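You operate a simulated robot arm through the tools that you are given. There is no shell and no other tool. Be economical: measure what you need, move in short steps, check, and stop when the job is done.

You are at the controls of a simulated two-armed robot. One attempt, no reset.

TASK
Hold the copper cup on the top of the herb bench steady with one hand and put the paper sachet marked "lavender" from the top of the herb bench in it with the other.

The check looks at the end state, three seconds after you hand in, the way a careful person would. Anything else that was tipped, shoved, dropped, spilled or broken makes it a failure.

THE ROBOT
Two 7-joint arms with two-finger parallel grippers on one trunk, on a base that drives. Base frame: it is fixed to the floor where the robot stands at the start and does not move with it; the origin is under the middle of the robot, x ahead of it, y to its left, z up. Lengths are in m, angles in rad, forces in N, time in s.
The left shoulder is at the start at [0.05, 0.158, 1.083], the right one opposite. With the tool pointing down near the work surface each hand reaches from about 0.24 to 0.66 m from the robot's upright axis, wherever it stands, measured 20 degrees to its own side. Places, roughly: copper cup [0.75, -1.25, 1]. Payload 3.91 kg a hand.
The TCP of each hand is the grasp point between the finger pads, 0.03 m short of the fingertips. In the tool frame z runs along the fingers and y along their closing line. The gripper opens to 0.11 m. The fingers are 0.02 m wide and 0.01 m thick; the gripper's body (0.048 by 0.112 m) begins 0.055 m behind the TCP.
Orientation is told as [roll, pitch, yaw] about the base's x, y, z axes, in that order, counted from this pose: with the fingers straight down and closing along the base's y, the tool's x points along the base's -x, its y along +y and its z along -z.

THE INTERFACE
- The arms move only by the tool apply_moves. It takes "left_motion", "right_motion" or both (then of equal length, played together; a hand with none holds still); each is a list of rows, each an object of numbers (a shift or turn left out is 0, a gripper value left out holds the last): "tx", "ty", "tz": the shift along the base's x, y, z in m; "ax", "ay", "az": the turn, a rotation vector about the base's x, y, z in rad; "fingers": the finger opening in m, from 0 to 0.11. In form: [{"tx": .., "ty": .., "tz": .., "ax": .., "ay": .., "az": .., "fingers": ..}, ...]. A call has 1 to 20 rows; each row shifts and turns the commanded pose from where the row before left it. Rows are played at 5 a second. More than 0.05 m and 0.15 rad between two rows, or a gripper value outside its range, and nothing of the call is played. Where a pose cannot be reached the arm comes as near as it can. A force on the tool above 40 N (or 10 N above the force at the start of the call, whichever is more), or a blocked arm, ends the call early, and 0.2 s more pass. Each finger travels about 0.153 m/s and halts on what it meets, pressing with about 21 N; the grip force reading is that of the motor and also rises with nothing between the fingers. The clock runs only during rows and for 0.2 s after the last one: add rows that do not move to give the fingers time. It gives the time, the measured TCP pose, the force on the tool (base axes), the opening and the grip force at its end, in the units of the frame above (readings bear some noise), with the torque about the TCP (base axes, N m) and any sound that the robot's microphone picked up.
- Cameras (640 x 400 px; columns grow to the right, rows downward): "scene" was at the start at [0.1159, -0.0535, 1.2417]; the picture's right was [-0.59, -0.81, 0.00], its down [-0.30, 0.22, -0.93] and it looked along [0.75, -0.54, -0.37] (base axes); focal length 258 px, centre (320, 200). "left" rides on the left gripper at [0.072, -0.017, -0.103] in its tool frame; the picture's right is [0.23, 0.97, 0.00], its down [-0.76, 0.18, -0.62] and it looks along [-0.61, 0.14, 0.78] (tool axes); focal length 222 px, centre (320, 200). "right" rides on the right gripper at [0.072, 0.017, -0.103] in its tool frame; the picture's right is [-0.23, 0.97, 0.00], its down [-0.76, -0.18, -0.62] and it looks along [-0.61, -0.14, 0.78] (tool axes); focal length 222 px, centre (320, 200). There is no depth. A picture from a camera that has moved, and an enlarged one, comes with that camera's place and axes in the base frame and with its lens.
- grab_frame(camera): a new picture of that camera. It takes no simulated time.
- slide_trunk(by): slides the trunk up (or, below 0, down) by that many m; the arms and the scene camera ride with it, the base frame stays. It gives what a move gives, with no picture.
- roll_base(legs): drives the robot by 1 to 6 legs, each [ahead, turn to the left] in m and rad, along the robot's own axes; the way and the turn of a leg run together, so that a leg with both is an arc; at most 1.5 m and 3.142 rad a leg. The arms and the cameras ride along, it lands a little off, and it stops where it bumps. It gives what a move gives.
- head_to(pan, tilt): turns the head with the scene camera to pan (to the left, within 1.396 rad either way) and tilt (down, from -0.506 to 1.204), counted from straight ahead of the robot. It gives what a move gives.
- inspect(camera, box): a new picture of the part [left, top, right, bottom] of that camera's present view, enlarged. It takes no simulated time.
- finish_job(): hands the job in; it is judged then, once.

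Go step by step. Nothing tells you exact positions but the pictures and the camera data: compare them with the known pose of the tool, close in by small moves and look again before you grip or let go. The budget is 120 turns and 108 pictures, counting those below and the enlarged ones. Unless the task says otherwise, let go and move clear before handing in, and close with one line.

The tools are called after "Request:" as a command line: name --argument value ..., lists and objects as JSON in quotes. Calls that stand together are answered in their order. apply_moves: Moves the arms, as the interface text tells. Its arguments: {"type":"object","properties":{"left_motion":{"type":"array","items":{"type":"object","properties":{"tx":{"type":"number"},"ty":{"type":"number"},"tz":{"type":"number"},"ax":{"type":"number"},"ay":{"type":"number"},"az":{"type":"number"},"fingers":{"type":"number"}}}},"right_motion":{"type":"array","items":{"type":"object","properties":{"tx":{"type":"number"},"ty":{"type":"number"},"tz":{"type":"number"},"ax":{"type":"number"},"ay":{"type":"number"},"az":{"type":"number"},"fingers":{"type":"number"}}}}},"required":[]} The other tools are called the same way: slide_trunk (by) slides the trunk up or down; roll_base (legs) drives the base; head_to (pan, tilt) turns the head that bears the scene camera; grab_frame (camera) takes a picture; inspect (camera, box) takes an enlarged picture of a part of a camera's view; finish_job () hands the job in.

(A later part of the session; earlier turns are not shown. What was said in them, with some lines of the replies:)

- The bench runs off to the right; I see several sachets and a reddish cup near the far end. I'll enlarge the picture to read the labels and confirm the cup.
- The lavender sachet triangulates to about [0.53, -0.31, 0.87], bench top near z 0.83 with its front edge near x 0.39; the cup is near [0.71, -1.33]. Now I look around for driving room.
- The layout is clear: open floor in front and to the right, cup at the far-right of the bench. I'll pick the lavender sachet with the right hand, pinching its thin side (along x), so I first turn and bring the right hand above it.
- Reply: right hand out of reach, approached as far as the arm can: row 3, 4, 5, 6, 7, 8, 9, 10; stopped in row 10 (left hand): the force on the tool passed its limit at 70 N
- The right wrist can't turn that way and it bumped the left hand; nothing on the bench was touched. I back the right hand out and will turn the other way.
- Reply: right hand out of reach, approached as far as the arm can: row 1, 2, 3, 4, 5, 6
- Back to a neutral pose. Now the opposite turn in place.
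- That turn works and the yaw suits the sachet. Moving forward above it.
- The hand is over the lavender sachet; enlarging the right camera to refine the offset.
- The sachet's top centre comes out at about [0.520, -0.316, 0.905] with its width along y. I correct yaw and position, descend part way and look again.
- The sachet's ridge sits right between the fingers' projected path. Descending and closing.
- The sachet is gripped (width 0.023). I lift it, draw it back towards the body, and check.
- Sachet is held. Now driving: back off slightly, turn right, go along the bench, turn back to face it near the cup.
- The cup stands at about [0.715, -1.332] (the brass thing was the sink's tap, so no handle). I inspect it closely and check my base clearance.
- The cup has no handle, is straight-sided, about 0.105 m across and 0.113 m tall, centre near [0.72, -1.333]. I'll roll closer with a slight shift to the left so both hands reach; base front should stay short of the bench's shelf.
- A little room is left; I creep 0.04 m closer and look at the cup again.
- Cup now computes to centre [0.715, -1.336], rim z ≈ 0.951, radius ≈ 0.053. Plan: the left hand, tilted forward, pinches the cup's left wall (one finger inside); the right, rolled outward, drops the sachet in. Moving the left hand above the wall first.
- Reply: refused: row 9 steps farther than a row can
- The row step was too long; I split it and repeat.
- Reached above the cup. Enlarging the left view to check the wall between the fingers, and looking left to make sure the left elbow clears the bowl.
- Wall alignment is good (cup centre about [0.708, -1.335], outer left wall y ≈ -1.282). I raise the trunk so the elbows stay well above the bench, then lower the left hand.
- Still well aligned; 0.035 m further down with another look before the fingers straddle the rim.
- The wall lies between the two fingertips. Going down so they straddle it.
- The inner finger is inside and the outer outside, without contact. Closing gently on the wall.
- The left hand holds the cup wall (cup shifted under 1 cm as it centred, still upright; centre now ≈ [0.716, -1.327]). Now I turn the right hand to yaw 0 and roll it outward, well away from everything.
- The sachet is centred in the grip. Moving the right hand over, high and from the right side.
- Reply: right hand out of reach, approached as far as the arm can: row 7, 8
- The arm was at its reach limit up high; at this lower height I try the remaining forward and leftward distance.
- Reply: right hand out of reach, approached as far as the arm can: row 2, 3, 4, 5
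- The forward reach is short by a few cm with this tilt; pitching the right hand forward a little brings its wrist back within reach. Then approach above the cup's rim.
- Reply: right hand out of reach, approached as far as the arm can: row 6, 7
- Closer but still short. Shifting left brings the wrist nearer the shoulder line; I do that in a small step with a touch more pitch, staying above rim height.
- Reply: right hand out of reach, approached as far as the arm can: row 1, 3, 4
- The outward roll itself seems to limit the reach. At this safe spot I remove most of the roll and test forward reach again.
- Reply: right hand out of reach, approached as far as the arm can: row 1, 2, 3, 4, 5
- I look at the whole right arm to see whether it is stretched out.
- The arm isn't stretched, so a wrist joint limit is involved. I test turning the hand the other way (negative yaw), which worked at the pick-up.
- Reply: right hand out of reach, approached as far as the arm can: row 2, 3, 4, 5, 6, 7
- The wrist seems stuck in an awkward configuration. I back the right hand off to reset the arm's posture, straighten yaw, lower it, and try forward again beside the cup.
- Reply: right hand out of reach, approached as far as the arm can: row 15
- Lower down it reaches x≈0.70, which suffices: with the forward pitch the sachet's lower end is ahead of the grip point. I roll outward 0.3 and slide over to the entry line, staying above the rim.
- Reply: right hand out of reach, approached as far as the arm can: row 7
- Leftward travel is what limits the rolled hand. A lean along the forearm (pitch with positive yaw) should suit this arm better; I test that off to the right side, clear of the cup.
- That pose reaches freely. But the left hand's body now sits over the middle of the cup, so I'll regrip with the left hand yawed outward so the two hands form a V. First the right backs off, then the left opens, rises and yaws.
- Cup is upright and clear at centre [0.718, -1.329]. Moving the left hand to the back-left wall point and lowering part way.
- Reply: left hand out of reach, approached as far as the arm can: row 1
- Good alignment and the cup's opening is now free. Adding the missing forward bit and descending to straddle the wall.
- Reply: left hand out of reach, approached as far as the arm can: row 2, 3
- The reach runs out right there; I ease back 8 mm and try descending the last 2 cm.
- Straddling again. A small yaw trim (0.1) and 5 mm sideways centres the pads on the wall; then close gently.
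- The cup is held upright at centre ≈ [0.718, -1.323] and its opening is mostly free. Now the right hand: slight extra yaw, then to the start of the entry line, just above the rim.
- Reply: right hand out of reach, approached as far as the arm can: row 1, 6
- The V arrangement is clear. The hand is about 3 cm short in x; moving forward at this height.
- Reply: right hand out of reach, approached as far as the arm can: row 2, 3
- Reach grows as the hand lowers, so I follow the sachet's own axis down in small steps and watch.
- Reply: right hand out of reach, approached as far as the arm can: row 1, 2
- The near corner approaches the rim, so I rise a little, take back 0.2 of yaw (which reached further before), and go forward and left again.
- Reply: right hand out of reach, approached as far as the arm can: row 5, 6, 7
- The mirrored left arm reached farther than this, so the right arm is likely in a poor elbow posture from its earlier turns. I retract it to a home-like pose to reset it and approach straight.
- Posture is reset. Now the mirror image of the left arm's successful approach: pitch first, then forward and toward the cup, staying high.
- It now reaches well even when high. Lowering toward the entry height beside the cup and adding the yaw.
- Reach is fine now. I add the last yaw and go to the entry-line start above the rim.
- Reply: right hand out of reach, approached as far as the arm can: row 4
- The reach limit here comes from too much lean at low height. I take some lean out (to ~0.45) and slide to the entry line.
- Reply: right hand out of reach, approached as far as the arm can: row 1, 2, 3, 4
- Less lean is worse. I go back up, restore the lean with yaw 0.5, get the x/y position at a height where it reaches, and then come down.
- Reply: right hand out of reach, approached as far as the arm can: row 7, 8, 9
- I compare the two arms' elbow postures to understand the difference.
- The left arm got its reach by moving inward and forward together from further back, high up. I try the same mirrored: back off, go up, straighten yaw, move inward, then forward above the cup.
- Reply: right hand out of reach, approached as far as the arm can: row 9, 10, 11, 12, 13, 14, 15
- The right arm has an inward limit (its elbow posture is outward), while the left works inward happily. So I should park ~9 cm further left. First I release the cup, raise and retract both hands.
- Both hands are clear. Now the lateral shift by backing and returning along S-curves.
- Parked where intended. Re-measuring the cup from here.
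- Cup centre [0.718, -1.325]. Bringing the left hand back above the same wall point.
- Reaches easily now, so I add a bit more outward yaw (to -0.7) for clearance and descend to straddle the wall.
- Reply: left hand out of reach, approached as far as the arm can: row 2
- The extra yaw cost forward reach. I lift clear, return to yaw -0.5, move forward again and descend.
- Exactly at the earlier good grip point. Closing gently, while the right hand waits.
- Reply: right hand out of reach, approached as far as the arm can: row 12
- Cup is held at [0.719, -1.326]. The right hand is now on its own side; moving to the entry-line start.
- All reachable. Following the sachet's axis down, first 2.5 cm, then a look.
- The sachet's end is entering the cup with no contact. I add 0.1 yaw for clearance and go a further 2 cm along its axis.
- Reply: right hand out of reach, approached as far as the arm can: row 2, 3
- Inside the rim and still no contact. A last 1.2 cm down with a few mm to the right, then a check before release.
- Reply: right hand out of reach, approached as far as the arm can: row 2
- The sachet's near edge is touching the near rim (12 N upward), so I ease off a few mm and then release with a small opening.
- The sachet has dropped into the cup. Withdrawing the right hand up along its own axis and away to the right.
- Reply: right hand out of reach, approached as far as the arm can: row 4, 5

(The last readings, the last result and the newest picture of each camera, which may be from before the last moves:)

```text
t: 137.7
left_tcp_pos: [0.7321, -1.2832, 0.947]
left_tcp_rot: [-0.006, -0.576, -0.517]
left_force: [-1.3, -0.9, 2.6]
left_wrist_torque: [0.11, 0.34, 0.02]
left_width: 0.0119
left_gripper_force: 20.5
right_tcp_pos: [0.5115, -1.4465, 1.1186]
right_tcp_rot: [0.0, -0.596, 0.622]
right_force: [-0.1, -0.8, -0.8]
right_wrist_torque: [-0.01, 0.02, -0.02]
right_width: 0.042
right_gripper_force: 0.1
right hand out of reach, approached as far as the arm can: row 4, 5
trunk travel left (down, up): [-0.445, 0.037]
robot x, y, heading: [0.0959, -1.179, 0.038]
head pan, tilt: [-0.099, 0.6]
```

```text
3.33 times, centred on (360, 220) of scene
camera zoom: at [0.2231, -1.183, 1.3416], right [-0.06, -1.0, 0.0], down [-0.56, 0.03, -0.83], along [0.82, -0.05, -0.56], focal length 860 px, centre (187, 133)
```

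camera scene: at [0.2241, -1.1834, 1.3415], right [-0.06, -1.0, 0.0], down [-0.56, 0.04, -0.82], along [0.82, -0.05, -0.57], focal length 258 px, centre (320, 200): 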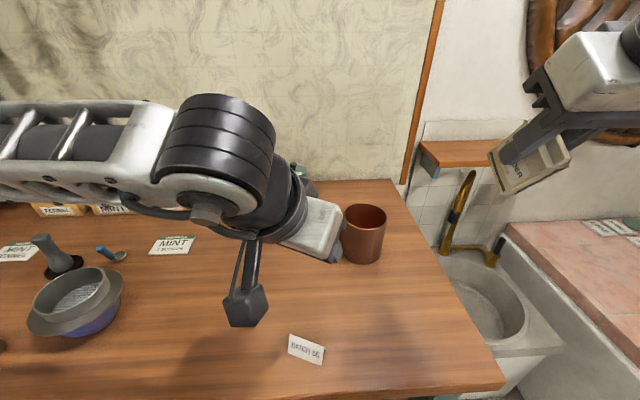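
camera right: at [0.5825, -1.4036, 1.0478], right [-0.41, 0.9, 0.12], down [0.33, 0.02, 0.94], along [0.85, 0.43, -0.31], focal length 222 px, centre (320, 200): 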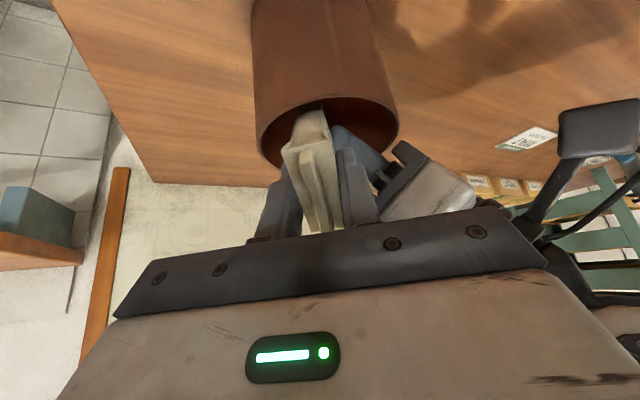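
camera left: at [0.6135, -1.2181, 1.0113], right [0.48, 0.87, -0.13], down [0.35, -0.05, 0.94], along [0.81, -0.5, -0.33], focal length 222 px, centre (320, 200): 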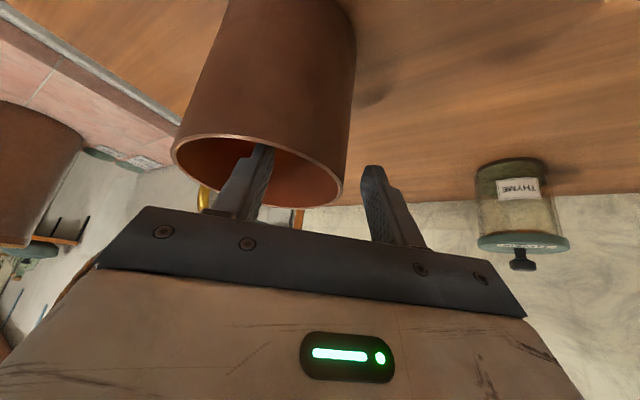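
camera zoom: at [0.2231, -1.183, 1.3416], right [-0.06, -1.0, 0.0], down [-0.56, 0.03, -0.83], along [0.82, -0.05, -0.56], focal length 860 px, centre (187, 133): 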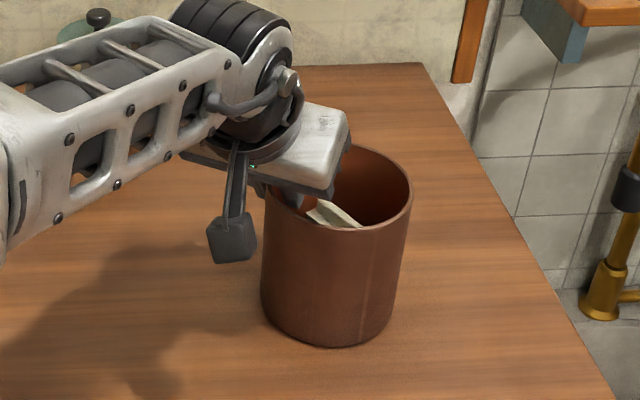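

The right hand is clear; the sachet leans inside, below the rim. Now the left hand opens slightly, rises straight up and withdraws.

Request:
apply_moves --left_motion '[{"fingers": 0.024}, {"fingers": 0.036}, {}, {"tz": 0.012}, {"tz": 0.015}, {"tz": 0.02}, {"tz": 0.03}, {"tz": 0.04}, {"tz": 0.04}, {"tx": -0.04, "ty": 0.02}, {"tx": -0.04, "ty": 0.02}, {"tx": -0.04, "ty": 0.02}, {"tx": -0.04, "ty": 0.02}, {"tx": -0.04, "ty": 0.02}, {}]'

Request:
grab_frame --camera "scene"

Request:
inspect --camera "scene" --box '[300, 170, 420, 280]'

```text
t: 140.9
left_tcp_pos: [0.5316, -1.1839, 1.1051]
left_tcp_rot: [-0.005, -0.575, -0.515]
left_force: [-0.1, -0.2, -0.2]
left_wrist_torque: [0.0, 0.03, 0.02]
left_width: 0.036
left_gripper_force: 0.0
right_tcp_pos: [0.5126, -1.4479, 1.1185]
right_tcp_rot: [-0.001, -0.593, 0.623]
right_force: [0.3, 0.6, 0.3]
right_wrist_torque: [-0.01, 0.0, 0.04]
right_width: 0.0421
right_gripper_force: 0.1
trunk travel left (down, up): [-0.445, 0.037]
robot x, y, heading: [0.0956, -1.1819, 0.037]
head pan, tilt: [-0.099, 0.6]
```

```text
12 pictures are left
camera scene: at [0.2237, -1.1833, 1.3415], right [-0.06, -1.0, 0.0], down [-0.56, 0.04, -0.82], along [0.82, -0.05, -0.57], focal length 258 px, centre (320, 200)
```

scene: 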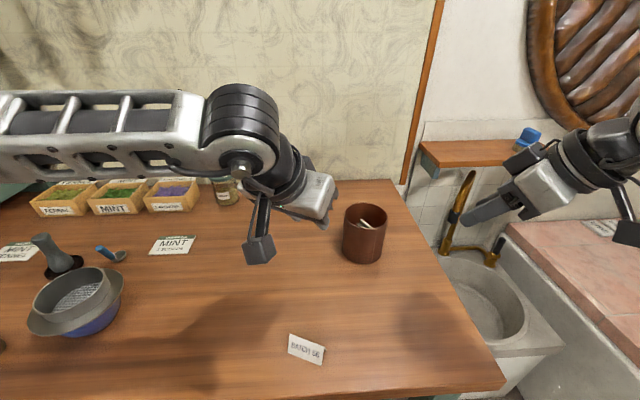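

```text
3.64 times, centred on (360, 225) of scene
camera zoom: at [0.2237, -1.1833, 1.3415], right [-0.06, -1.0, 0.0], down [-0.56, 0.04, -0.82], along [0.82, -0.05, -0.57], focal length 939 px, centre (174, 109)
```

zoom: 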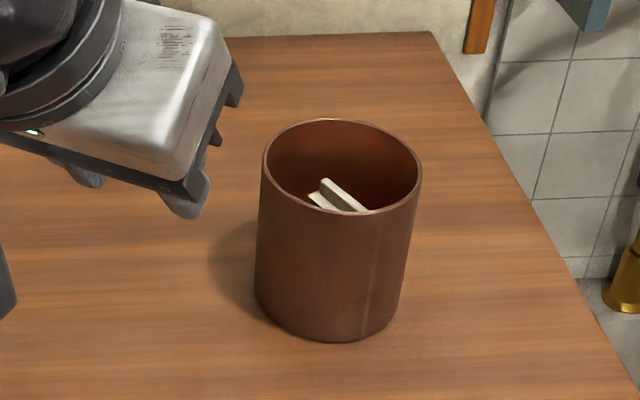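

The cup stands upright with the lavender sachet inside it. Both hands are open and well clear, and nothing else on the bench looks disturbed, so I hand in.

Request:
finish_job

```text
The job is handed in.
```

The lavender sachet is in the copper cup. The left hand held the cup while the right hand dropped the sachet in. The cup is upright on the bench, about 1 cm from where it started because it slid slightly when gripped. Both hands are open and clear, and I saw nothing else disturbed.
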